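You operate a simulated robot arm through the tools that you are given. There is no shell and no other tool. Be economical: measure what you need, move in short steps, check, and stop when the job is done.

The job below is to be done with a simulated robot arm. You get a single attempt, and the scene is never put back.

## Task
Rack both loose frames in their nests in the frames drawer.
Fine: each in the nest of its size; drawer shut.
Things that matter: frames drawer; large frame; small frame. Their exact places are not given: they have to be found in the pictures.

Only the result counts: the job must be done as asked and must still hold three seconds after the hand-in. Knocking over, shifting, dropping, spilling or breaking anything else fails it.

## Robot
A 7-joint arm with a fingered hand on a trunk, on a base that drives. Base frame: it is fixed to the floor where the robot stands at the start and does not move with it; the origin is under the middle of the robot, x ahead of it, y to its left, z up; the surface under the hand at the start is at about z = 90. Readings come in cm, rad, newtons and seconds.
With the tool pointing down near the work surface it reaches from about 18 to 64 cm from the robot's upright axis, wherever it stands. Its first joint turns from -2.007 to 2.007 rad. Places, roughly: frames drawer [50, 0, 80]. Payload 3.1 kg.
Tool frame: the origin (TCP) lies between the finger pads and is the grasp point; the fingertips stand 2.2 cm ahead of it; z points along the fingers, y is the line along which they close. The gripper opens to 11.2 cm. The gripper's body begins 6 cm behind the TCP. The gripper is a hand of 3 fingers: y runs from the thumb to the fingers, the wrist lies at [0, 0, -21.8] in the tool frame, and closing takes about 1.5 s.
Orientation is that of the tool frame in the base frame, as [roll, pitch, yaw] about the fixed x, y, z axes, in that order (R = Rz(yaw) Ry(pitch) Rx(roll)). With the fingers straight down and closing along the base's y, the tool's x points along the base's -x, its y along +y and its z along -z.

## Interface
- The arm moves only by the tool move_arm. Its arguments are lists of equal length, an entry for each row: "dp": the shift along the tool's x, y, z in units of 20 mm (1.0 is 20 mm), a list of three; "dr": the turn, a rotation vector about the tool's x, y, z in units of 4 degrees (1.0 is 4 degrees), a list of three; "claw": the opening, from 0 (shut) to 1 (fully open). In form: {"dp": [[tx, ty, tz], ...], "dr": [[rx, ry, rz], ...], "claw": [claw, ...]}. A call has 1 to 20 rows; each row shifts and turns the commanded pose from where the row before left it, along the tool's axes as they then stand. A call with a number of a shift or a turn outside -1 to 1 is refused whole. A row lasts 0.2 s, in which the tool goes at most 5 cm and 0.15 rad; a call with a longer step from one row to the next is refused whole, and so is a gripper value outside its range. Where a pose cannot be reached the arm comes as near as it can. A force on the tool above 40 N (or 10 N above the force at the start of the call, whichever is more), or a blocked arm, ends the call early, and 0.2 s more pass. Each finger travels about 10.8 cm/s and halts on what it meets, pressing with about 26 N; the grip force reading is that of the motor and also rises with nothing between the fingers. The clock runs only during rows and for 0.2 s after the last one: add rows that do not move to give the fingers time. It gives the time, the measured TCP pose, the force on the tool (base axes), the opening and the grip force at its end, in the units of the frame above (readings bear some noise), with the torque about the TCP (base axes, N m) and any sound that the robot's microphone picked up.
- Cameras (640 x 400 px; columns grow to the right, rows downward): "scene" is now at [-0.27, 11.24, 173.18]; the picture's right is [-0.59, -0.81, 0.00], its down [-0.67, 0.49, -0.55] and it looks along [0.45, -0.33, -0.83] (base axes); focal length 295 px, centre (320, 200). "wrist" rides on the gripper at [6.6, 0.3, -8] in the tool frame; the picture's right is [-0.05, 1.00, 0.00], its down [-0.77, -0.04, -0.64] and it looks along [-0.64, -0.03, 0.77] (tool axes); focal length 275 px, centre (320, 200).
- get_image(camera): a new picture of that camera. No time passes.
- move_column(by): slides the trunk up (or, below 0, down) by that many cm; the arm and the scene camera ride with it, the base frame stays. It gives what a move gives, with no picture.
- steer(legs): drives the robot by 1 to 6 legs, each [ahead, left, turn to the left] in cm, cm and rad, along the robot's own axes; the way and the turn of a leg run together, so that a leg with both is an arc; at most 150 cm and 3.142 rad a leg. The arm and the cameras ride along, it lands a little off, and it stops where it bumps. It gives what a move gives.
- hand_shape(shape): the hand has 3 fingers and takes this shape, open, in about a second: jaw (thumb against the fingers, like two jaws); tri (thumb and two fingers); tip (a fingertip pinch); poke (one finger out to press); point (the index stretched); flat (the hand flat); cup (the hand cupped); fist (a fist). The gripper value then closes the fingers along that shape, each until it touches; the sizes above hold for jaw. It gives what a move gives, with no picture.
- head_to(pan, tilt): turns the head with the scene camera to pan (to the left, within 2.705 rad either way) and tilt (down, from -0.506 to 1.204), counted from straight ahead of the robot. It gives what a move gives.
- pixel_to_xyz(camera, pixels): for up to 12 pixels [column, row] of the newest picture of that camera ("zoom" is the newest enlarged one), the place [x, y, z] in the base frame of the surface seen there, good to about 0.2 cm. No time passes.
- zoom(camera, box): a new picture of the part [left, top, right, bottom] of that camera's present view, enlarged. No time passes.
- hand_in(): hands the job in; it is judged then, once.

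Work in short steps. Measure before you move; look again where a grasp or a placing could have gone wrong, and mend it. You have 80 turns and 48 pictures in all, those below and enlarged ones among them. Open the gripper and draw the arm clear of the work before you hand the job in, unless the task says otherwise; then end with one line.

The tools are called after ">>>" as name(argument=value, ...) on one line, values as JSON. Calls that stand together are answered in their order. move_arm: Moves the arm, as the interface text tells. Its arguments: {"type":"object","properties":{"dp":{"type":"array","items":{"type":"array","items":{"type":"number"}}},"dr":{"type":"array","items":{"type":"array","items":{"type":"number"}}},"claw":{"type":"array","items":{"type":"number"}}},"required":["dp","dr","claw"]} The other tools are called the same way: move_column (by) slides the trunk up or down; hand_shape (shape) gives the hand a shape; steer (legs) drives the base; head_to (pan, tilt) turns the head that bears the scene camera; get_image (camera) takes a picture; pixel_to_xyz (camera, pixels) gives the place of the surface under pixels of a picture; zoom (camera, box) takes an enlarged picture of a part of a camera's view; hand_in () hands the job in.

At the start:

```text
time: 0.0
eef_pos: [46.13, -20.6, 123.04]
tcp_rot: [3.141, 0.0, 3.141]
ft_force: [0.1, -0.2, 0.3]
moment: [0.03, 0.0, 0.0]
opening: 11.21
gripper_force: 0.0
shape: jaw
trunk travel left (down, up): [-87.5, 11.5]
robot x, y, heading: [-0.14, -0.34, 0.002]
head pan, tilt: [-0.632, 0.986]
```

scene: 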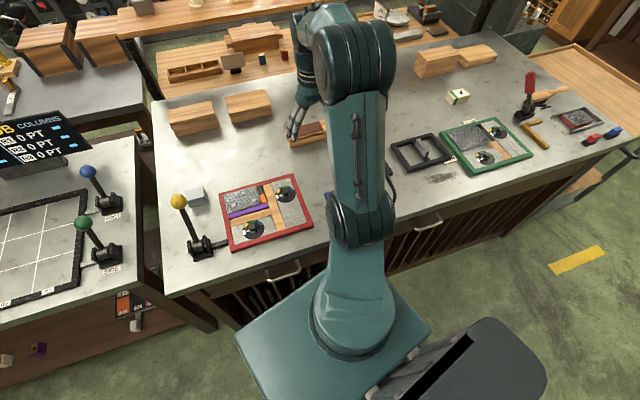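
wrist: 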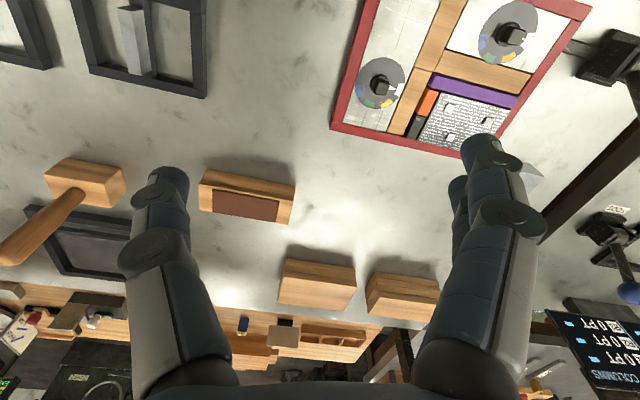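

The scene shows a dark frame near (420,150) and drawers under the counter with handles at (285,275) and (428,222). I zoom on those parts.

>>> zoom(camera="scene", box=[370, 60, 640, 230])

>>> zoom(camera="wrist", box=[0, 0, 320, 200])

>>> pixel_to_xyz(camera="scene", pixels=[[285, 275], [428, 222], [393, 147], [434, 136], [411, 170], [450, 158], [425, 150], [330, 130], [600, 120]])

```text
2.35 times, centred on (505, 145) of scene
```

zoom: 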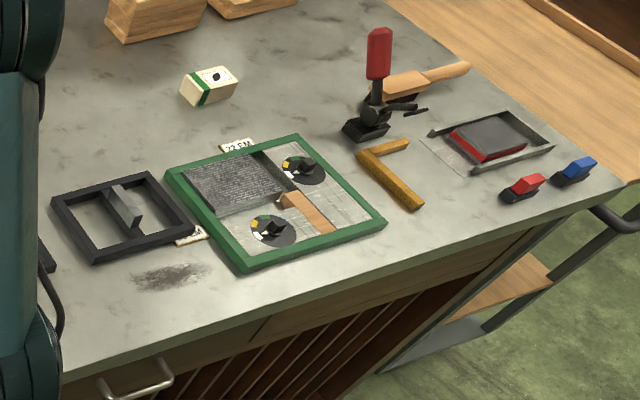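

```text
2.00 times, centred on (160, 100) of wrist
```

zoom: 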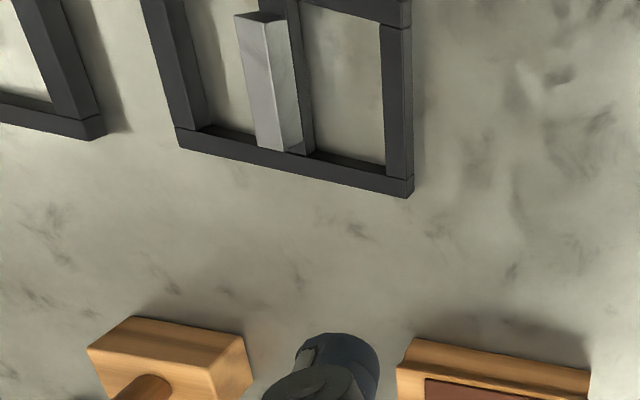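

```text
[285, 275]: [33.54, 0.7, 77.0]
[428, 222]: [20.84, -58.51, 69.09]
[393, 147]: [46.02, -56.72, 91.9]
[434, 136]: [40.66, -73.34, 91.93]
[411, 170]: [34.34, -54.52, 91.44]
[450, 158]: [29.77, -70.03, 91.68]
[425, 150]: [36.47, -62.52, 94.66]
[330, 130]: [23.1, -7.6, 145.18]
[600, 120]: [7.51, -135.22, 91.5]
```

The wrist shows two frames with middle bars, at (140,45) and (10,40); I measure them and look at the drawer with the head turned to straight ahead.

>>> pixel_to_xyz(camera="wrist", pixels=[[95, 70], [200, 92], [199, 10], [80, 8], [135, 20], [133, 70], [47, 63], [30, 20], [150, 40], [240, 200]])

>>> head_to(pan=0.0, tilt=1.0)

>>> get_image(camera="scene")

```text
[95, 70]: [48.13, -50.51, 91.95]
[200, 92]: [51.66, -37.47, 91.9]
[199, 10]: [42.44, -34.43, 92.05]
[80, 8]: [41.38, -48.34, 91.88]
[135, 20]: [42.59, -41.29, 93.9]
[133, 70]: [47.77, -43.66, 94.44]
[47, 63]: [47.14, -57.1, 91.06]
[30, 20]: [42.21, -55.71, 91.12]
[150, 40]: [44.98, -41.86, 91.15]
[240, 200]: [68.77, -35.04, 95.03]
```

```text
time: 1.0
eef_pos: [46.13, -20.54, 123.04]
tcp_rot: [-3.141, -0.001, 3.14]
ft_force: [-0.6, -0.6, -0.2]
moment: [0.01, 0.01, -0.02]
opening: 11.21
gripper_force: 0.1
shape: jaw
trunk travel left (down, up): [-87.5, 11.5]
robot x, y, heading: [-0.03, -0.27, -0.002]
head pan, tilt: [0.0, 1.0]
```

```text
43 pictures are left
```

scene: 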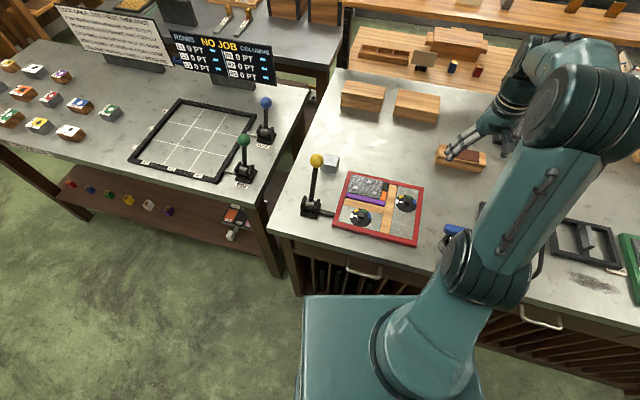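

The drawer handle is at (363,270), the robot's box at (300–480,300+). I measure handle, counter edge and base and zoom on the drawer.

>>> zoom(camera="scene", box=[260, 200, 480, 330])

>>> pixel_to_xyz(camera="scene", pixels=[[348, 268], [363, 273], [380, 276], [305, 297], [420, 297], [280, 236], [400, 266], [533, 318], [545, 325], [390, 190], [334, 225], [416, 246]])

```text
2.91 times, centred on (370, 265) of scene
```

zoom: 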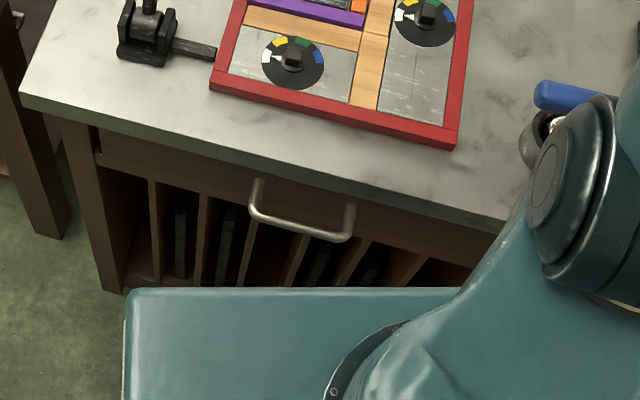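

```text
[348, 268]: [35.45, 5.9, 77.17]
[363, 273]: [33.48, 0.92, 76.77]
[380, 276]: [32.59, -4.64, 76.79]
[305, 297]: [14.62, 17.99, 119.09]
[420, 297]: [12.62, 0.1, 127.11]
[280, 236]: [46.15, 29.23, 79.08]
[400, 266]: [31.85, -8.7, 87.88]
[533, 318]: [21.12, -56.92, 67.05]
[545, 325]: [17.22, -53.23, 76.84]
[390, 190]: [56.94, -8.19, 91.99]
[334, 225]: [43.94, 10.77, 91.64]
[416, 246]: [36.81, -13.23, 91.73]
```

The counter is turned about 15° from the robot's x. I want to back off to open the drawer, so I check the floor behind and to the right first.

>>> head_to(pan=-1.7, tilt=0.9)

>>> get_image(camera="scene")

>>> head_to(pan=2.7, tilt=0.7)

>>> get_image(camera="scene")

```text
time: 2.8
eef_pos: [46.18, -20.62, 122.92]
tcp_rot: [-3.141, 0.0, 3.141]
ft_force: [0.3, 0.6, 0.2]
moment: [0.01, -0.01, -0.01]
opening: 11.21
gripper_force: 0.1
shape: jaw
trunk travel left (down, up): [-87.5, 11.5]
robot x, y, heading: [0.16, 0.17, 0.0]
head pan, tilt: [-1.7, 0.901]
```

```text
41 pictures are left
```

scene: 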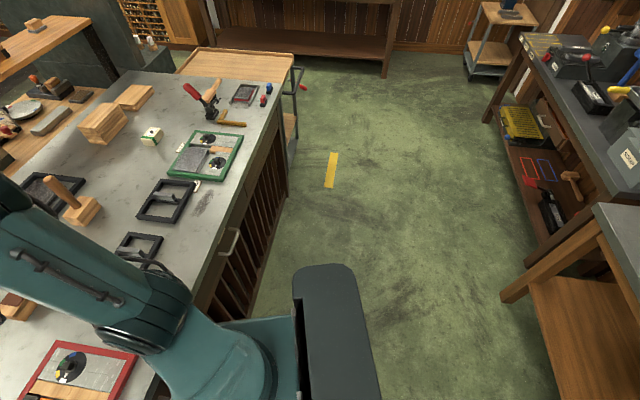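

```text
time: 6.3
eef_pos: [46.06, -20.56, 123.08]
tcp_rot: [3.142, 0.001, -3.142]
ft_force: [1.3, -0.3, 0.7]
moment: [-0.02, -0.01, 0.01]
opening: 11.18
gripper_force: 0.0
shape: jaw
trunk travel left (down, up): [-87.5, 11.5]
robot x, y, heading: [-0.23, 0.02, 0.002]
head pan, tilt: [2.7, 0.7]
```

```text
40 pictures are left
```

scene: 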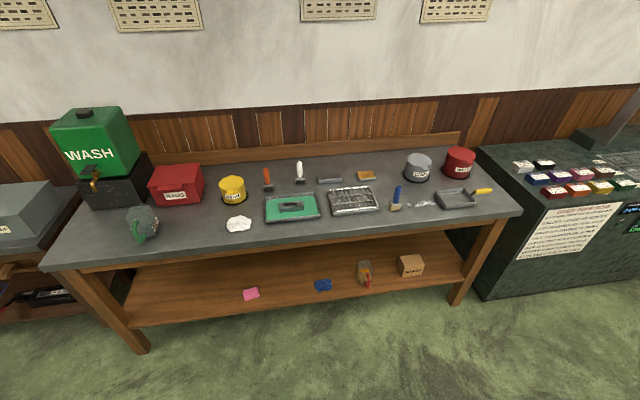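

Behind stands a bench at (300,230); I measure its front edge, then turn to face the counter.

>>> pixel_to_xyz(camera="scene", pixels=[[55, 262], [515, 212], [300, 245], [320, 380], [140, 345]])

>>> steer(legs=[[0, 0, -0.265], [-26, 0, 0]])

>>> head_to(pan=-0.2, tilt=0.75)

>>> get_image(camera="scene")

```text
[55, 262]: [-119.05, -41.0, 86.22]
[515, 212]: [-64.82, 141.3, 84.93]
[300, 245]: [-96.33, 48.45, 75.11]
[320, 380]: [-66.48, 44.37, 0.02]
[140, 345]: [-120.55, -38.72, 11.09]
```

```text
time: 9.1
eef_pos: [13.9, -25.09, 123.05]
tcp_rot: [3.141, 0.0, 2.881]
ft_force: [-1.1, 0.1, -0.7]
moment: [-0.01, 0.04, 0.03]
opening: 11.2
gripper_force: 0.0
shape: jaw
trunk travel left (down, up): [-87.5, 11.5]
robot x, y, heading: [-25.18, 6.68, -0.259]
head pan, tilt: [2.7, 0.7]
```

```text
time: 11.6
eef_pos: [13.81, -24.95, 122.94]
tcp_rot: [3.141, 0.0, 2.88]
ft_force: [-0.9, -0.6, 0.1]
moment: [0.01, 0.0, 0.01]
opening: 11.18
gripper_force: 0.0
shape: jaw
trunk travel left (down, up): [-87.5, 11.5]
robot x, y, heading: [-25.9, 6.96, -0.265]
head pan, tilt: [-0.201, 0.75]
```

```text
39 pictures are left
```

scene: 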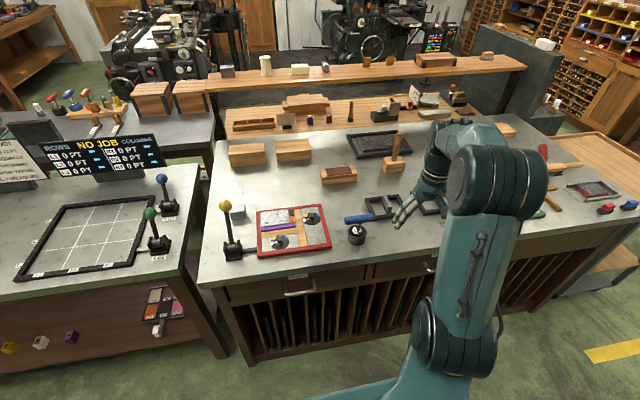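

The left drawer's handle is at (300,290) with a label above. I zoom to measure it.

>>> zoom(camera="scene", box=[200, 240, 440, 390])

>>> pixel_to_xyz(camera="scene", pixels=[[286, 294], [300, 292], [313, 290], [230, 300], [350, 283], [300, 276], [270, 283], [202, 285], [430, 255], [355, 235], [420, 268], [388, 206]])

```text
2.67 times, centred on (320, 315) of scene
```

zoom: 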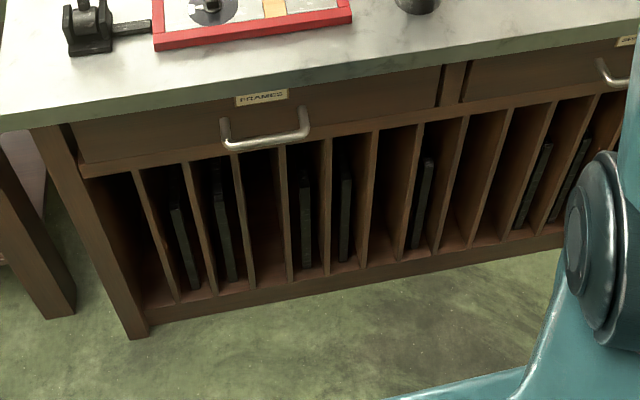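

```text
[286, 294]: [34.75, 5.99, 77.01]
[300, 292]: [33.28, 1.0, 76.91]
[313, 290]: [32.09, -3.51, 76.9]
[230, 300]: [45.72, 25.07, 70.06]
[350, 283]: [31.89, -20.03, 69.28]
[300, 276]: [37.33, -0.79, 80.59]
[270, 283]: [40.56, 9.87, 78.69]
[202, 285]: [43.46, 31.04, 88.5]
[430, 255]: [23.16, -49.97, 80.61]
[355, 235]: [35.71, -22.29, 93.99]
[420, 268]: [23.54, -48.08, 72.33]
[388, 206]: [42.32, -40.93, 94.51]
```

Drawer "FRAMES" found: handle centre about (33.3,1,76.9), counter axis about 16°. I square up the robot slightly and turn the hand to point forward, closing vertically.

>>> steer(legs=[[0, 0, -0.02]])

>>> move_arm(dp=[[0, 0, 0], [0, 0, 0], [0, 0, 0], [0, 0, 0], [0, 0, 0], [0, 0, 0], [0, 0, 0], [0, 0, 0], [0, 0, 0], [0, 0, 0], [0, 0, 0], [0, 0, 0], [0, 0, 0], [0, 0, 0], [0, 0, 0], [0, 0, 0], [0, 0, 0], [0, 0, 0], [0, 0, 0], [0, 0, 0]], dr=[[-1, -1, 1], [-1, -1, 1], [-1, -1, 1], [-1, -1, 1], [-1, -1, 1], [-1, -1, 1], [-1, -1, 1], [-1, -1, 1], [-1, -1, 1], [-1, -1, 1], [-1, -1, 1], [-1, -1, 1], [-1, -1, 1], [-1, -1, 1], [-1, -1, 1], [-1, -1, 1], [-1, -1, 1], [-0.32, -0.32, 0.32], [0, 0, 0], [0, 0, 0]], claw=[0.7, 0.7, 0.7, 0.7, 0.7, 0.7, 0.7, 0.7, 0.7, 0.7, 0.7, 0.7, 0.7, 0.7, 0.7, 0.7, 0.7, 0.7, 0.7, 0.7])

```text
time: 12.3
eef_pos: [13.1, -25.93, 122.98]
tcp_rot: [3.141, 0.002, 2.859]
ft_force: [1.1, 0.1, 0.3]
moment: [-0.01, 0.0, 0.01]
opening: 11.19
gripper_force: 0.1
shape: jaw
trunk travel left (down, up): [-87.5, 11.5]
robot x, y, heading: [-25.19, 6.97, -0.291]
head pan, tilt: [-0.201, 0.75]
```

```text
time: 16.5
eef_pos: [13.77, -29.67, 125.28]
tcp_rot: [1.613, 0.044, 1.336]
ft_force: [0.0, 0.3, 0.1]
moment: [0.0, 0.0, -0.01]
opening: 7.85
gripper_force: 0.0
shape: jaw
out of reach, approached as far as the arm can: row 12, 13, 15, 16, 17
trunk travel left (down, up): [-87.5, 11.5]
robot x, y, heading: [-25.54, 6.82, -0.281]
head pan, tilt: [-0.201, 0.75]
```

Orientation is close. I lower the trunk 40 cm and then shift toward the handle line while trimming the angles.

>>> move_column(by=-40)

>>> move_arm(dp=[[0, 0, 0], [1, 0, 0], [1, 0, 0], [1, 0, 0], [1, 0, 0], [1, 0, 0], [1, 0, 0], [1, 0, 0], [1, 0, 0], [1, 0, 0], [1, 0, 0], [1, 0, 0], [1, 0, 0], [1, 0, 0], [1, 0, 0], [1, 0, 0], [0, 0, 0]], dr=[[-0.6, -0.69, 0.63], [0, 0, 0], [0, 0, 0], [0, 0, 0], [0, 0, 0], [0, 0, 0], [0, 0, 0], [0, 0, 0], [0, 0, 0], [0, 0, 0], [0, 0, 0], [0, 0, 0], [0, 0, 0], [0, 0, 0], [0, 0, 0], [0, 0, 0], [0, 0, 0]], claw=[0.7, 0.7, 0.7, 0.7, 0.7, 0.7, 0.7, 0.7, 0.7, 0.7, 0.7, 0.7, 0.7, 0.7, 0.7, 0.7, 0.7])

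```text
time: 20.4
eef_pos: [13.78, -29.44, 85.29]
tcp_rot: [1.614, 0.045, 1.334]
ft_force: [0.0, 0.2, 0.2]
moment: [-0.02, 0.03, -0.01]
opening: 7.87
gripper_force: 0.0
shape: jaw
trunk travel left (down, up): [-47.5, 51.5]
robot x, y, heading: [-25.49, 7.14, -0.282]
head pan, tilt: [-0.201, 0.75]
```

```text
time: 24.0
eef_pos: [13.89, -26.18, 88.97]
tcp_rot: [1.572, -0.007, 1.291]
ft_force: [-0.4, -0.4, 0.2]
moment: [-0.01, 0.0, 0.01]
opening: 7.87
gripper_force: 0.1
shape: jaw
out of reach, approached as far as the arm can: row 2, 3, 4, 5, 6, 7, 8, 9, 10, 11, 12, 13, 14, 15, 16
trunk travel left (down, up): [-47.5, 51.5]
robot x, y, heading: [-25.11, 6.78, -0.276]
head pan, tilt: [-0.201, 0.75]
```

The arm got stuck moving left; I look at the arm's configuration.

>>> head_to(pan=-0.3, tilt=0.95)

>>> get_image(camera="scene")

```text
time: 24.7
eef_pos: [13.81, -26.3, 88.91]
tcp_rot: [1.574, -0.008, 1.291]
ft_force: [0.0, -0.6, -0.1]
moment: [0.01, 0.0, -0.02]
opening: 7.85
gripper_force: 0.1
shape: jaw
trunk travel left (down, up): [-47.5, 51.5]
robot x, y, heading: [-24.87, 6.84, -0.279]
head pan, tilt: [-0.3, 0.949]
```

```text
37 pictures are left
```

scene: 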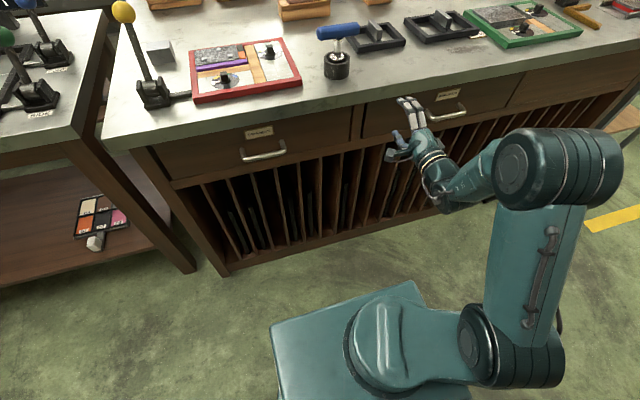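

The arm is elbow-right; driving the robot left may be simpler. I check the room on the left.

>>> pixel_to_xyz(camera="scene", pixels=[[75, 138], [5, 150], [105, 266], [5, 286], [195, 268], [225, 272], [30, 340], [265, 155], [285, 322], [415, 285], [440, 195]])

```text
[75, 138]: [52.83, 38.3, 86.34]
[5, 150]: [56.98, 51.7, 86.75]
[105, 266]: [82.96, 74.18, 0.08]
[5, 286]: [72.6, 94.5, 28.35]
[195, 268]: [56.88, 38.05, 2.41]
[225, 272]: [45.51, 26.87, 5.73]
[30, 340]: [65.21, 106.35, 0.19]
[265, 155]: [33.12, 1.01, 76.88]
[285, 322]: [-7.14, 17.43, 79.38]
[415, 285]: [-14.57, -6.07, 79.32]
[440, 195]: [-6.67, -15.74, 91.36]
```

There is free floor to the left (table edges at x≥53). I drive left 31.5 cm so the hand lines up with the handle.

>>> steer(legs=[[0, 31.5, 0]])

>>> move_arm(dp=[[0, -1, 0], [0, -1, 0], [0, -1, 0], [0, -1, 0], [0, -1, 0], [0, 0, 0]], dr=[[0, 0, 0], [0, 0, 0], [0, 0, 0], [0, 0, 0], [0, 0, 0], [0, 0, 0]], claw=[0.7, 0.7, 0.7, 0.7, 0.7, 0.7])

```text
time: 26.8
eef_pos: [22.72, 4.38, 88.81]
tcp_rot: [1.573, -0.006, 1.293]
ft_force: [0.1, 1.1, 0.1]
moment: [0.02, 0.0, -0.04]
opening: 7.84
gripper_force: 0.0
shape: jaw
trunk travel left (down, up): [-47.5, 51.5]
robot x, y, heading: [-16.55, 37.39, -0.287]
head pan, tilt: [-0.3, 0.949]
```

```text
time: 28.2
eef_pos: [22.37, 1.67, 84.06]
tcp_rot: [1.579, -0.023, 1.302]
ft_force: [-0.4, 1.0, 0.2]
moment: [-0.01, 0.01, -0.01]
opening: 7.86
gripper_force: 0.0
shape: jaw
out of reach, approached as far as the arm can: row 1, 2, 3, 4, 5
trunk travel left (down, up): [-47.5, 51.5]
robot x, y, heading: [-16.79, 37.66, -0.287]
head pan, tilt: [-0.3, 0.949]
```

I lower the trunk so the hand is level with the bar (z≈76.5), and drive 2.4 left, 6 ahead, then look.

>>> move_column(by=-7.5)

>>> steer(legs=[[6, 2.4, 0]])

>>> get_image(camera="wrist")

```text
time: 29.3
eef_pos: [22.5, 1.75, 76.57]
tcp_rot: [1.579, -0.022, 1.303]
ft_force: [0.0, -0.1, -0.3]
moment: [-0.01, -0.03, 0.0]
opening: 7.85
gripper_force: 0.1
shape: jaw
trunk travel left (down, up): [-40.0, 59.0]
robot x, y, heading: [-16.31, 37.23, -0.284]
head pan, tilt: [-0.3, 0.949]
```

```text
time: 30.3
eef_pos: [28.96, 2.48, 76.51]
tcp_rot: [1.58, -0.023, 1.304]
ft_force: [0.1, 0.0, -0.1]
moment: [0.02, 0.0, -0.01]
opening: 7.86
gripper_force: 0.0
shape: jaw
trunk travel left (down, up): [-40.0, 59.0]
robot x, y, heading: [-10.45, 37.93, -0.281]
head pan, tilt: [-0.3, 0.949]
```

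```text
36 pictures are left
```

wrist: 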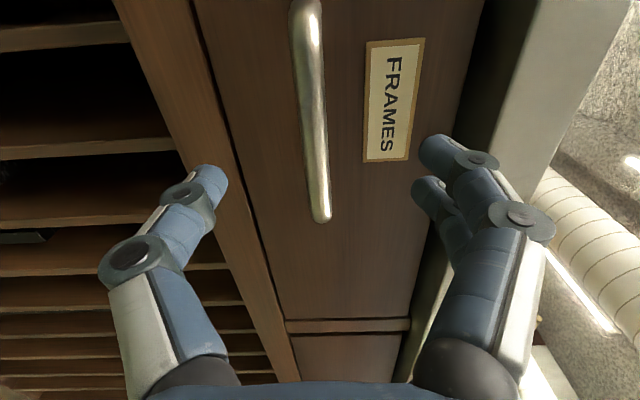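

The bar passes between the fingers, centred. I drive 4.3 cm further and close.

>>> steer(legs=[[4.3, 0, 0]])

>>> move_arm(dp=[[0, 0, 0], [0, 0, 0], [0, 0, 0], [0, 0, 0], [0, 0, 0], [0, 0, 0], [0, 0, 0]], dr=[[0, 0, 0], [0, 0, 0], [0, 0, 0], [0, 0, 0], [0, 0, 0], [0, 0, 0], [0, 0, 0]], claw=[0.5, 0.3, 0.1, 0, 0, 0, 0])

```text
time: 31.2
eef_pos: [33.01, 1.38, 76.47]
tcp_rot: [1.58, -0.023, 1.304]
ft_force: [0.4, 0.4, -0.4]
moment: [0.03, 0.01, -0.02]
opening: 7.86
gripper_force: 0.1
shape: jaw
trunk travel left (down, up): [-40.0, 59.0]
robot x, y, heading: [-6.02, 36.92, -0.285]
head pan, tilt: [-0.3, 0.949]
```

```text
time: 32.8
eef_pos: [33.02, 1.26, 76.52]
tcp_rot: [1.583, -0.024, 1.303]
ft_force: [-0.5, 2.3, -9.9]
moment: [0.0, -0.05, -0.01]
opening: 0.01
gripper_force: 26.1
shape: jaw
trunk travel left (down, up): [-40.0, 59.0]
robot x, y, heading: [-6.27, 36.88, -0.282]
head pan, tilt: [-0.3, 0.949]
```

The opening reads 0 with −10 N in z; I look whether the bar is held.

>>> get_image(camera="wrist")

```text
35 pictures are left
```

wrist: 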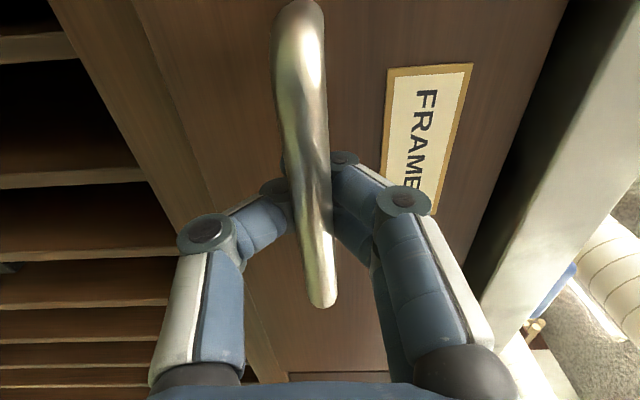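

The fingers have closed behind the bar, a good hook. I drive back 20 cm.

>>> steer(legs=[[-20, 0, 0]])

>>> head_to(pan=-0.3, tilt=0.95)

>>> get_image(camera="scene")

```text
time: 34.4
eef_pos: [13.62, 6.82, 76.56]
tcp_rot: [1.58, -0.023, 1.304]
ft_force: [1.7, 0.9, -7.7]
moment: [0.0, -0.05, 0.0]
opening: 0.0
gripper_force: 26.1
shape: jaw
trunk travel left (down, up): [-40.0, 59.0]
robot x, y, heading: [-25.51, 42.67, -0.282]
head pan, tilt: [-0.3, 0.949]
```

```text
time: 35.0
eef_pos: [13.47, 6.91, 76.44]
tcp_rot: [1.583, -0.023, 1.304]
ft_force: [1.6, -0.2, -8.1]
moment: [-0.02, -0.05, 0.02]
opening: 0.0
gripper_force: 25.3
shape: jaw
trunk travel left (down, up): [-40.0, 59.0]
robot x, y, heading: [-25.57, 42.27, -0.28]
head pan, tilt: [-0.3, 0.949]
```

```text
34 pictures are left
```

scene: 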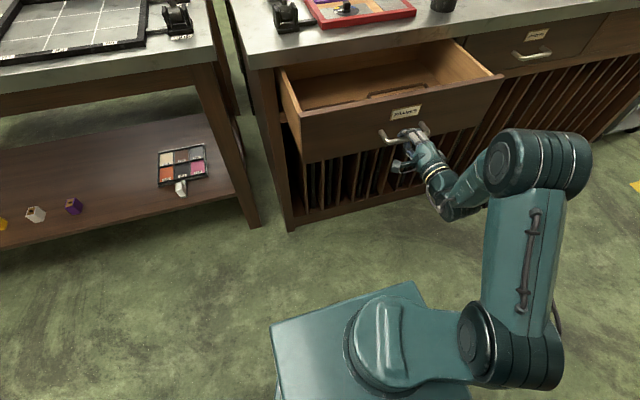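

The drawer is out 20 cm with rims visible inside; I pull 7 more.

>>> steer(legs=[[-7, 0, 0]])

>>> zoom(camera="scene", box=[220, 0, 620, 250])

```text
time: 36.0
eef_pos: [6.82, 8.97, 76.45]
tcp_rot: [1.58, -0.024, 1.306]
ft_force: [10.0, -3.6, -7.6]
moment: [-0.07, -0.14, 0.01]
opening: 0.01
gripper_force: 26.1
shape: jaw
trunk travel left (down, up): [-40.0, 59.0]
robot x, y, heading: [-32.18, 44.27, -0.281]
head pan, tilt: [-0.3, 0.949]
```

```text
1.60 times, centred on (420, 125) of scene
```

zoom: 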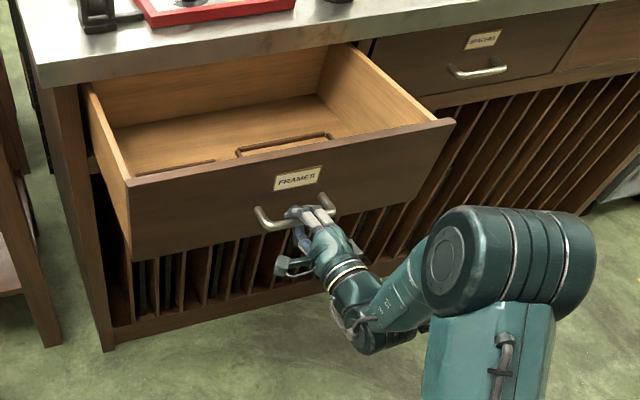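

Force rose to 10 N, so the drawer is near its stop. I release, back away and raise the trunk to look into the drawer.

>>> move_arm(dp=[[0, 0, 0], [0, 0, 0], [0, 0, 0], [0, 0, 0], [0, 0, 0], [0, 0, 0]], dr=[[0, 0, 0], [0, 0, 0], [0, 0, 0], [0, 0, 0], [0, 0, 0], [0, 0, 0]], claw=[0.2, 0.4, 0.6, 0.7, 0.7, 0.7])

>>> steer(legs=[[-10, 0, 0]])

>>> move_column(by=47.5)

>>> get_image(camera="scene")

```text
time: 37.4
eef_pos: [6.69, 8.93, 76.63]
tcp_rot: [1.578, -0.022, 1.305]
ft_force: [-0.1, 0.4, -0.4]
moment: [0.01, 0.05, 0.01]
opening: 7.79
gripper_force: 0.0
shape: jaw
trunk travel left (down, up): [-40.0, 59.0]
robot x, y, heading: [-32.35, 44.41, -0.285]
head pan, tilt: [-0.3, 0.949]
```

```text
time: 38.6
eef_pos: [-3.02, 11.85, 76.59]
tcp_rot: [1.577, -0.023, 1.306]
ft_force: [-0.2, 0.4, 0.8]
moment: [0.02, 0.02, 0.0]
opening: 7.79
gripper_force: 0.1
shape: jaw
trunk travel left (down, up): [-40.0, 59.0]
robot x, y, heading: [-42.3, 47.54, -0.281]
head pan, tilt: [-0.3, 0.949]
```

```text
refused: 47.5 is not a number from -40 to 40
```

```text
32 pictures are left
```

scene: 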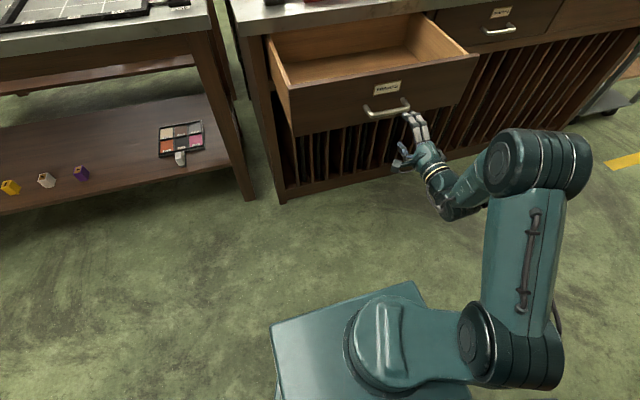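

Released cleanly. I raise the trunk in two goes and turn the hand back to pointing down.

>>> move_column(by=40)

>>> move_column(by=7.5)

>>> move_arm(dp=[[0, 0, 0], [0, 0, 0], [0, 0, 0], [0, 0, 0], [0, 0, 0], [0, 0, 0], [0, 0, 0], [0, 0, 0], [0, 0, 0], [0, 0, 0], [0, 0, 0], [0, 0, 0], [0, 0, 0], [0, 0, 0], [0, 0, 0], [0, 0, 0], [0, 0, 0], [0, 0, 0], [0, 0, 0], [0, 0, 0]], dr=[[1, 1, -1], [1, 1, -1], [1, 1, -1], [1, 1, -1], [1, 1, -1], [1, 1, -1], [1, 1, -1], [1, 1, -1], [1, 1, -1], [1, 1, -1], [1, 1, -1], [1, 1, -1], [1, 1, -1], [1, 1, -1], [1, 1, -1], [1, 1, -1], [1, 1, -1], [0.32, 0.32, -0.32], [0, 0, 0], [0, 0, 0]], claw=[0.7, 0.7, 0.7, 0.7, 0.7, 0.7, 0.7, 0.7, 0.7, 0.7, 0.7, 0.7, 0.7, 0.7, 0.7, 0.7, 0.7, 0.7, 0.7, 0.7])

>>> head_to(pan=-0.3, tilt=0.75)

>>> get_image(camera="scene")

```text
time: 42.4
eef_pos: [-3.09, 11.85, 116.68]
tcp_rot: [1.579, -0.023, 1.306]
ft_force: [-0.1, 0.4, 0.6]
moment: [-0.02, 0.02, 0.05]
opening: 7.8
gripper_force: 0.1
shape: jaw
trunk travel left (down, up): [-80.0, 19.0]
robot x, y, heading: [-42.08, 47.47, -0.281]
head pan, tilt: [-0.3, 0.949]
```

```text
time: 43.5
eef_pos: [-2.96, 11.83, 123.94]
tcp_rot: [1.579, -0.023, 1.306]
ft_force: [0.0, -1.2, 0.6]
moment: [0.02, -0.04, 0.04]
opening: 7.81
gripper_force: 0.1
shape: jaw
trunk travel left (down, up): [-87.5, 11.5]
robot x, y, heading: [-42.24, 47.07, -0.282]
head pan, tilt: [-0.3, 0.949]
```

```text
time: 47.7
eef_pos: [-2.96, 11.69, 124.05]
tcp_rot: [3.117, -0.006, 2.877]
ft_force: [0.9, -0.8, -0.5]
moment: [0.01, -0.03, 0.0]
opening: 7.8
gripper_force: 0.1
shape: jaw
trunk travel left (down, up): [-87.5, 11.5]
robot x, y, heading: [-42.01, 47.18, -0.278]
head pan, tilt: [-0.3, 0.949]
```

```text
time: 48.5
eef_pos: [-3.04, 11.64, 124.11]
tcp_rot: [3.119, -0.008, 2.877]
ft_force: [0.3, -0.6, 0.0]
moment: [-0.02, 0.03, 0.0]
opening: 7.8
gripper_force: 0.0
shape: jaw
trunk travel left (down, up): [-87.5, 11.5]
robot x, y, heading: [-42.09, 47.05, -0.278]
head pan, tilt: [-0.3, 0.75]
```

```text
31 pictures are left
```

scene: 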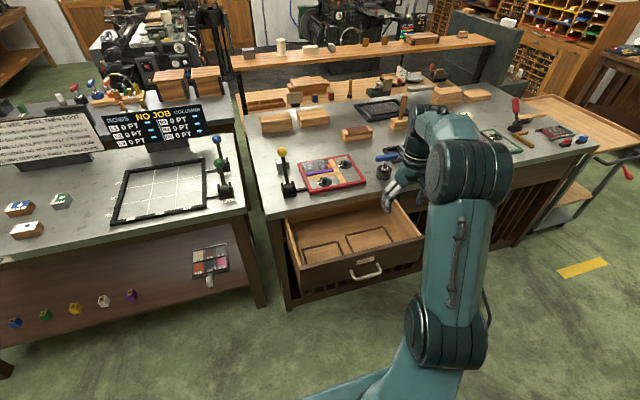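

Two nests show in the drawer: a smaller outline at (322,252) and a larger at (370,238). I zoom and measure them.

>>> zoom(camera="scene", box=[260, 190, 450, 310])

>>> zoom(camera="wrist", box=[0, 0, 640, 400])

```text
3.33 times, centred on (355, 250) of scene
```

zoom: 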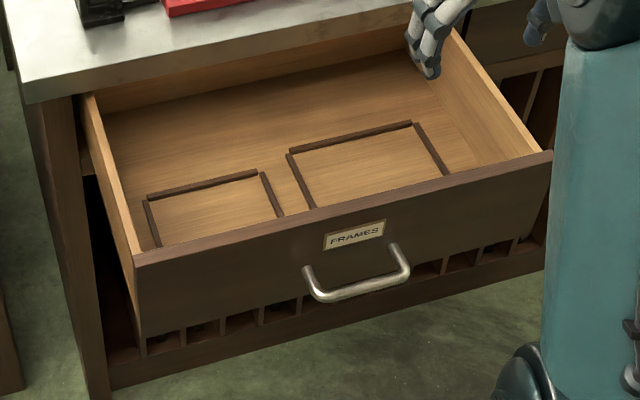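

```text
1.00 times, centred on (320, 200) of wrist (not enlarged: the box is as wide or as high as the picture)
```

zoom: 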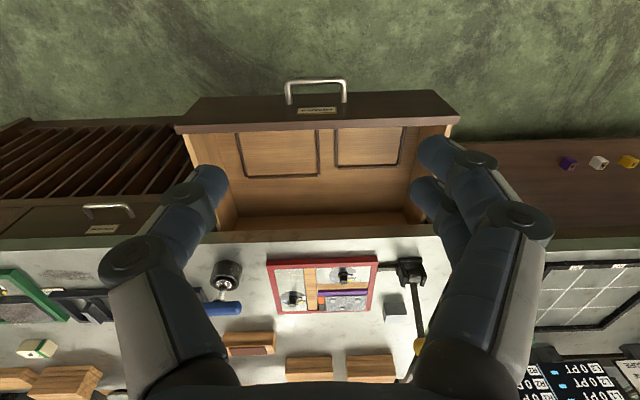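

Both nests are visible from the wrist view; I zoom there and measure the rims.

>>> zoom(camera="wrist", box=[170, 80, 470, 250])

>>> pixel_to_xyz(camera="wrist", pixels=[[237, 134], [241, 177], [319, 176], [319, 130], [338, 164], [334, 129], [400, 164], [404, 128], [280, 155], [370, 150], [300, 125], [400, 122]])

```text
2.13 times, centred on (320, 165) of wrist
```

zoom: 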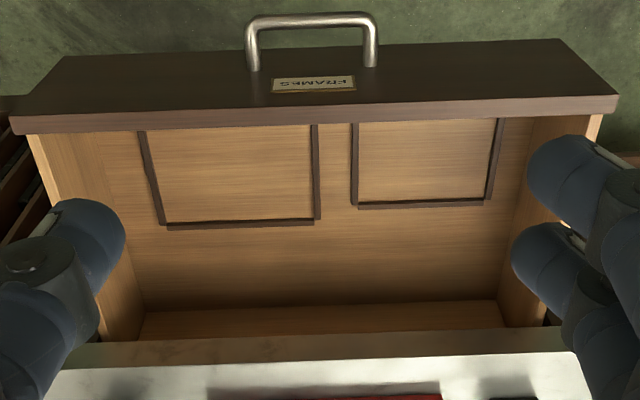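

```text
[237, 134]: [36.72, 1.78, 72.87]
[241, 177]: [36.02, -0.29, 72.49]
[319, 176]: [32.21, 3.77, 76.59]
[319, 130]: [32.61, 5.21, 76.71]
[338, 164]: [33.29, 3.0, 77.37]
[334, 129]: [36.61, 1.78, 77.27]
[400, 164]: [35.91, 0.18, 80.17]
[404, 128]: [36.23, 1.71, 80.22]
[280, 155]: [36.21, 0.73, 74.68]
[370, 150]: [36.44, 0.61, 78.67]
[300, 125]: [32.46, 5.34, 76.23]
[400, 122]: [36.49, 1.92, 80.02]
```

Those numbers belonged to the older wrist picture; I measure on the zoom instead.

>>> pixel_to_xyz(camera="zoom", pixels=[[143, 135], [163, 227], [317, 220], [315, 130], [355, 205], [354, 128], [487, 202], [500, 122], [240, 175], [425, 160], [30, 125], [595, 105]])

>>> get_image(camera="wrist")

```text
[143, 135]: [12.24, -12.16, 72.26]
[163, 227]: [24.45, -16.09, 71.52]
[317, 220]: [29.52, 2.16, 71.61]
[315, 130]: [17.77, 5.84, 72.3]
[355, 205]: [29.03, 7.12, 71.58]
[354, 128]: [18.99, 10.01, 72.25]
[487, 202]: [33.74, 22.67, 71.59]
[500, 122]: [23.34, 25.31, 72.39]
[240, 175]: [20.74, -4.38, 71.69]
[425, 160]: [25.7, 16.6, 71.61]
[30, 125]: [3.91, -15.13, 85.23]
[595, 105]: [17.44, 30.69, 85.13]
```

```text
27 pictures are left
```

wrist: 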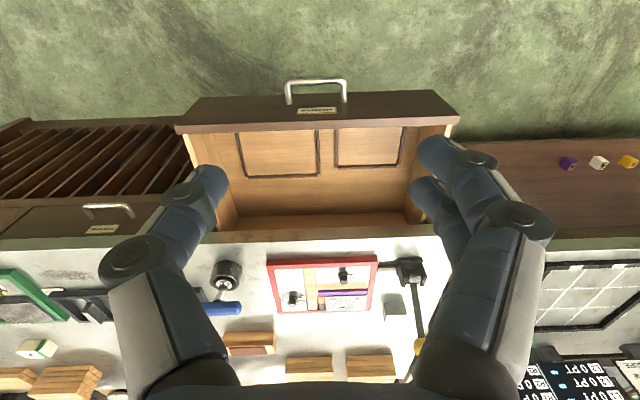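

Drawer floor is z≈71.6; large nest v≈0.8, small nest v≈23 (along the counter). Now I drive right 69 cm and ahead 47 cm to stand before the frames, right of the open drawer.

>>> steer(legs=[[0, -70, 0], [38, 0, 0]])

>>> head_to(pan=0.1, tilt=1.0)

>>> get_image(camera="scene")

>>> get_image(camera="wrist")

```text
time: 54.3
eef_pos: [13.89, -66.33, 124.15]
tcp_rot: [3.119, -0.008, 2.87]
ft_force: [0.1, -0.9, -0.6]
moment: [0.03, 0.07, -0.02]
opening: 7.8
gripper_force: 0.1
shape: jaw
trunk travel left (down, up): [-87.5, 11.5]
robot x, y, heading: [-24.95, -30.64, -0.285]
head pan, tilt: [-0.3, 0.75]
```

```text
time: 55.2
eef_pos: [13.89, -66.34, 124.14]
tcp_rot: [3.119, -0.008, 2.87]
ft_force: [-0.8, 0.5, 0.0]
moment: [0.01, 0.01, 0.02]
opening: 7.8
gripper_force: 0.1
shape: jaw
trunk travel left (down, up): [-87.5, 11.5]
robot x, y, heading: [-25.3, -30.73, -0.29]
head pan, tilt: [0.099, 1.0]
```

```text
26 pictures are left
```

scene: 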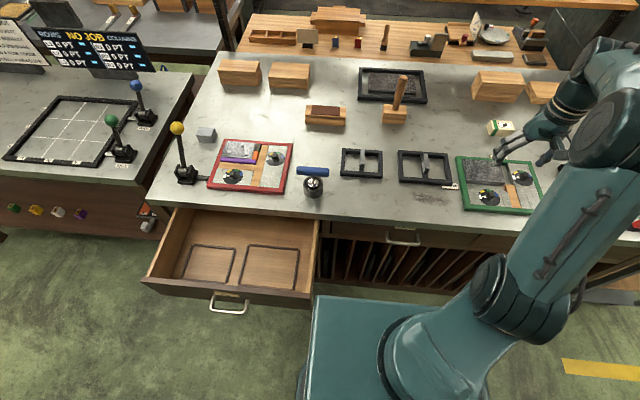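

```text
25 pictures are left
```

wrist: 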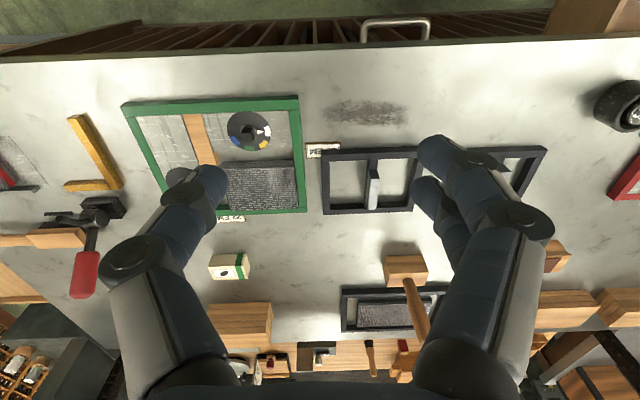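

Both frames are now clear: small at (361,163), large at (425,167), nests in the drawer at (208,265) and (270,268). Zoom and measure.

>>> zoom(camera="scene", box=[330, 135, 466, 220])

>>> pixel_to_xyz(camera="zoom", pixels=[[55, 65], [245, 68], [53, 193], [245, 203], [325, 76], [530, 76], [335, 218], [575, 232], [170, 120], [440, 110], [437, 145], [165, 135]])

>>> zoom(camera="scene", box=[140, 200, 340, 325])

```text
4.71 times, centred on (398, 178) of scene
```

zoom: 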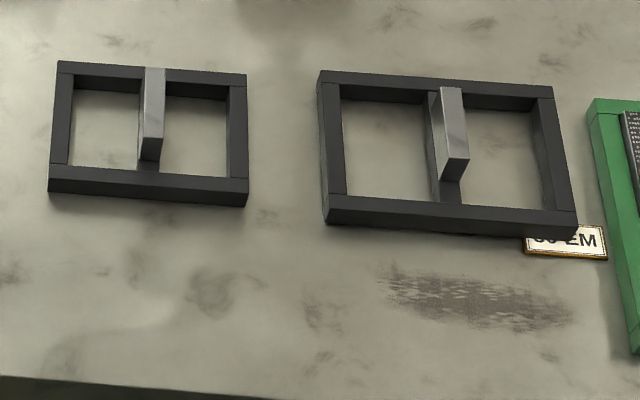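

```text
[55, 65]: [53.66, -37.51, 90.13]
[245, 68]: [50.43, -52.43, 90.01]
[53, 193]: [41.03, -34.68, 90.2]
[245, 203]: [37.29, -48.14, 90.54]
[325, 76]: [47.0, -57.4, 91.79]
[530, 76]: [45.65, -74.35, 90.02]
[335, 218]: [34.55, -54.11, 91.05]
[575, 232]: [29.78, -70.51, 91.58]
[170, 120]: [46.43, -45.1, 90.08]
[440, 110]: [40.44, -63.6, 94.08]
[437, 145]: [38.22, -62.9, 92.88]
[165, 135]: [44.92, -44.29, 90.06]
```

```text
3.20 times, centred on (240, 262) of scene
```

zoom: 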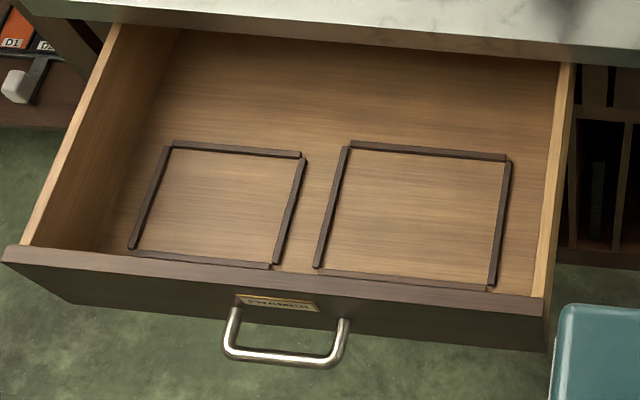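

The nests' four bars are all visible now. I measure floor points just inside the bars of each nest.

>>> pixel_to_xyz(camera="zoom", pixels=[[175, 151], [294, 160], [139, 247], [270, 261], [352, 152], [502, 163], [326, 265], [485, 281], [235, 152], [230, 200], [420, 152], [425, 215]])

>>> zoom(camera="scene", box=[330, 140, 400, 184])

>>> pixel_to_xyz(camera="zoom", pixels=[[102, 95], [475, 120], [85, 345], [480, 375], [272, 110], [300, 110], [265, 270], [298, 270], [282, 190], [282, 240], [282, 130]])

```text
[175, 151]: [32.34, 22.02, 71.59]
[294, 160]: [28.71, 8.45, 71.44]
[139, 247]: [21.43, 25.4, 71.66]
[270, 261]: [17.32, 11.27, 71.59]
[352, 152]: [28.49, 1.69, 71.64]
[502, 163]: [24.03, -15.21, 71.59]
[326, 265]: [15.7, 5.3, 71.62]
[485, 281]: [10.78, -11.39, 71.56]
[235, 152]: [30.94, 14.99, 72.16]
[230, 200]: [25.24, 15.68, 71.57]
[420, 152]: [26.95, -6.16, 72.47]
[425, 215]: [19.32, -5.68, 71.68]
```

```text
9.09 times, centred on (365, 162) of scene
```

zoom: 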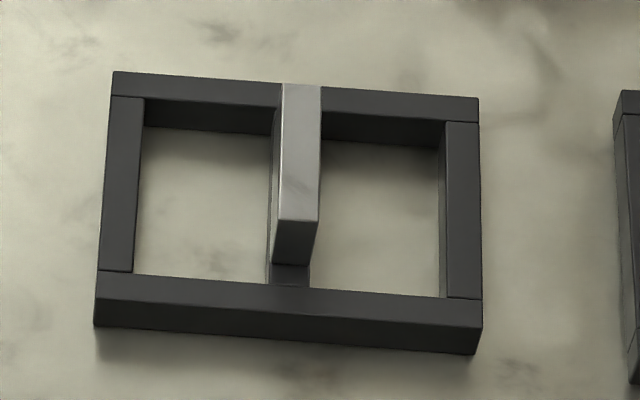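

```text
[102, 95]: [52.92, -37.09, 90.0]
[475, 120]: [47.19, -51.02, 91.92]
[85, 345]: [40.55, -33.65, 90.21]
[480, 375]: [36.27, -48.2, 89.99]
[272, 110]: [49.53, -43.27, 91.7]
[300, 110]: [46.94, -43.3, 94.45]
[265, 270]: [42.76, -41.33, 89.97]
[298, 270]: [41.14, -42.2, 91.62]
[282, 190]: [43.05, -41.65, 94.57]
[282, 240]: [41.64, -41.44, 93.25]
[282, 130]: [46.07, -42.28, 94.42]
```

Nest inner centres come out about (24.9,16.7) small and (19.7,-4.9) large. Now precise frame corners from a zoom of each frame.

>>> pixel_to_xyz(camera="zoom", pixels=[[119, 77], [472, 104], [102, 277], [476, 324], [108, 260], [474, 290], [286, 92], [316, 92], [281, 214], [313, 216], [300, 88], [297, 214]])

>>> zoom(camera="scene", box=[390, 140, 462, 190])

```text
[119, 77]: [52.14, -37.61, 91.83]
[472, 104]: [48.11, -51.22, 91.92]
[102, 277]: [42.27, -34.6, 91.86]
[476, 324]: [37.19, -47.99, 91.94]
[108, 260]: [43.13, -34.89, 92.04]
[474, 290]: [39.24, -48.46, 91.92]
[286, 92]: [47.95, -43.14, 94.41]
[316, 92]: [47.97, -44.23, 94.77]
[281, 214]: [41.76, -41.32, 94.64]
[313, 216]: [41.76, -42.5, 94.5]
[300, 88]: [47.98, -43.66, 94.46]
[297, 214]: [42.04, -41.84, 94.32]
```

```text
8.00 times, centred on (426, 165) of scene
```

zoom: 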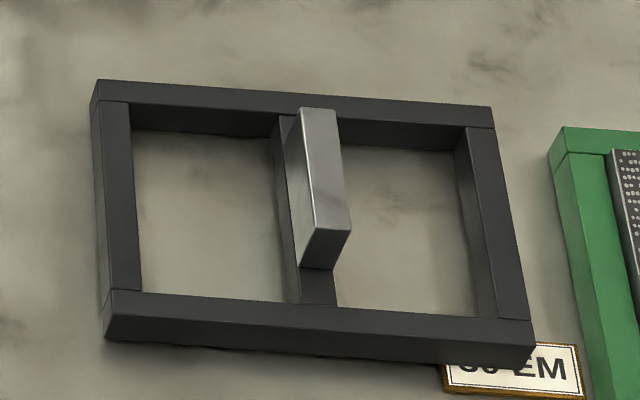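

Small frame centre ≈(44.9,-42.8), handle along u at 16°, top z 94.5. Now the large one.

>>> pixel_to_xyz(camera="zoom", pixels=[[99, 82], [490, 109], [112, 292], [531, 345], [108, 110], [528, 325], [304, 110], [334, 112], [317, 226], [348, 229], [320, 112], [332, 226]])

```text
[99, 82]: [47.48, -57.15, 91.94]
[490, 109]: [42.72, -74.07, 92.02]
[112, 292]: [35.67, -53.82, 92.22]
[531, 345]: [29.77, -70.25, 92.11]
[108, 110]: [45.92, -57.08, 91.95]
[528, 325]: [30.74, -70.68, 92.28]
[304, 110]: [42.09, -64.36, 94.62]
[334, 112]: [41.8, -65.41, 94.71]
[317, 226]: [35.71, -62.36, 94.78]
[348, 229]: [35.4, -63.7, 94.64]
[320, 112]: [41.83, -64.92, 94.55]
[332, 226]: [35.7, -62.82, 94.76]
```

Large frame centre ≈(38.75,-63.95). I'll take the small frame first: drive ahead 12 cm, then move the hand above it.

>>> steer(legs=[[12, 0, 0]])

```text
time: 56.4
eef_pos: [25.28, -69.73, 124.14]
tcp_rot: [3.12, -0.007, 2.871]
ft_force: [-1.2, 0.2, -1.0]
moment: [0.04, -0.01, -0.01]
opening: 7.81
gripper_force: 0.1
shape: jaw
trunk travel left (down, up): [-87.5, 11.5]
robot x, y, heading: [-13.54, -34.12, -0.285]
head pan, tilt: [0.099, 1.0]
```

Hand at (25.3,-69.7,124). I move along tool x −11.7, y +31.2 to come over the small frame, opening about 6 cm.

>>> move_arm(dp=[[-0.366, 0.974, 0], [-0.366, 0.974, 0], [-0.366, 0.974, 0], [-0.366, 0.974, 0], [-0.366, 0.974, 0], [-0.366, 0.974, 0], [-0.366, 0.974, 0], [-0.366, 0.974, 0], [-0.366, 0.974, 0], [-0.366, 0.974, 0], [-0.366, 0.974, 0], [-0.366, 0.974, 0], [-0.366, 0.974, 0], [-0.366, 0.974, 0], [-0.366, 0.974, 0], [-0.366, 0.974, 0], [0, 0, 1], [0, 0, 1], [0, 0, 1], [0, 0, 1]], dr=[[0.31, 0, 0], [0, 0, 0], [0, 0, 0], [0, 0, 0], [0, 0, 0], [0, 0, 0], [0, 0, 0], [0, 0, 0], [0, 0, 0], [0, 0, 0], [0, 0, 0], [0, 0, 0], [0, 0, 0], [0, 0, 0], [0, 0, 0], [0, 0, 0], [0, 0, 0], [0, 0, 0], [0, 0, 0], [0, 0, 0]], claw=[0.55, 0.55, 0.55, 0.55, 0.55, 0.55, 0.55, 0.55, 0.55, 0.55, 0.55, 0.55, 0.55, 0.55, 0.55, 0.55, 0.55, 0.55, 0.55, 0.55])

```text
time: 60.6
eef_pos: [44.77, -42.98, 116.05]
tcp_rot: [3.14, -0.008, 2.871]
ft_force: [-0.3, -0.5, -0.3]
moment: [-0.02, 0.0, 0.02]
opening: 6.21
gripper_force: 0.0
shape: jaw
trunk travel left (down, up): [-87.5, 11.5]
robot x, y, heading: [-13.35, -33.94, -0.283]
head pan, tilt: [0.099, 1.0]
```

Right above. Down 18 cm, then a wrist look before the last bit.

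>>> move_arm(dp=[[0, 0.1, 1], [0, 0, 1], [0, 0, 1], [0, 0, 1], [0, 0, 1], [0, 0, 1], [0, 0, 1], [0, 0, 1], [0, 0, 1], [0, 0, 0]], dr=[[0, 0, 0], [0, 0, 0], [0, 0, 0], [0, 0, 0], [0, 0, 0], [0, 0, 0], [0, 0, 0], [0, 0, 0], [0, 0, 0], [0, 0, 0]], claw=[0.55, 0.55, 0.55, 0.55, 0.55, 0.55, 0.55, 0.55, 0.55, 0.55])

>>> get_image(camera="wrist")

```text
time: 62.8
eef_pos: [44.86, -42.53, 98.01]
tcp_rot: [3.14, -0.006, 2.871]
ft_force: [0.7, -1.0, 0.1]
moment: [0.0, 0.02, 0.05]
opening: 6.22
gripper_force: 0.0
shape: jaw
trunk travel left (down, up): [-87.5, 11.5]
robot x, y, heading: [-13.69, -33.78, -0.28]
head pan, tilt: [0.099, 1.0]
```

```text
20 pictures are left
```

wrist: 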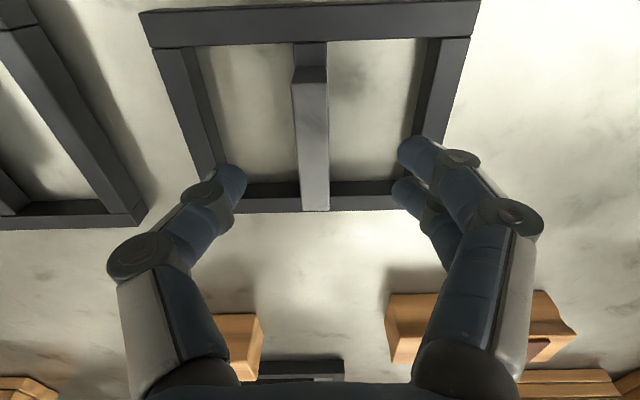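

The handle (312, 80–210) lies between the fingers. Lower 4.2 cm and close.

>>> move_arm(dp=[[0, -0.08, 0.7], [0, 0, 0.7], [0, 0, 0.7], [0, 0, 0], [0, 0, 0], [0, 0, 0], [0, 0, 0], [0, 0, 0], [0, 0, 0], [0, 0, 0]], dr=[[0, 0, 0], [0, 0, 0], [0, 0, 0], [0, 0, 0], [0, 0, 0], [0, 0, 0], [0, 0, 0], [0, 0, 0], [0, 0, 0], [0, 0, 0]], claw=[0.55, 0.55, 0.55, 0.55, 0.3, 0.1, 0, 0, 0, 0])

```text
time: 65.0
eef_pos: [44.88, -42.68, 93.9]
tcp_rot: [3.139, -0.008, 2.87]
ft_force: [-0.6, -1.8, 0.2]
moment: [-0.05, -0.01, 0.0]
opening: 1.07
gripper_force: 26.3
shape: jaw
trunk travel left (down, up): [-87.5, 11.5]
robot x, y, heading: [-13.83, -34.01, -0.285]
head pan, tilt: [0.099, 1.0]
```

Gripped at 1.07 cm. Lift 14 cm and check.

>>> move_arm(dp=[[0, 0, -0.5], [0, 0, -1], [0, 0, -1], [0, 0, -1], [0, 0, -1], [0, 0, -1], [0, 0, -1], [0, 0, -0.5], [0, 0, 0]], dr=[[0, 0, 0], [0, 0, 0], [0, 0, 0], [0, 0, 0], [0, 0, 0], [0, 0, 0], [0, 0, 0], [0, 0, 0], [0, 0, 0]], claw=[0, 0, 0, 0, 0, 0, 0, 0, 0])

>>> get_image(camera="wrist")

```text
time: 67.0
eef_pos: [44.92, -42.76, 107.97]
tcp_rot: [-3.14, -0.009, 2.872]
ft_force: [0.3, -0.4, -11.7]
moment: [0.01, -0.01, 0.0]
opening: 0.99
gripper_force: 26.6
shape: jaw
trunk travel left (down, up): [-87.5, 11.5]
robot x, y, heading: [-13.27, -34.02, -0.282]
head pan, tilt: [0.099, 1.0]
```

```text
19 pictures are left
```

wrist: 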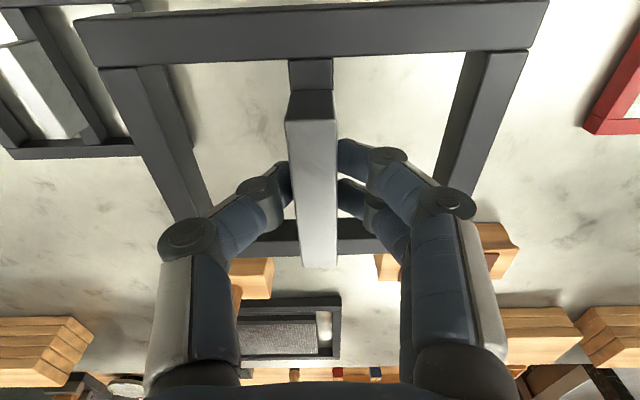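

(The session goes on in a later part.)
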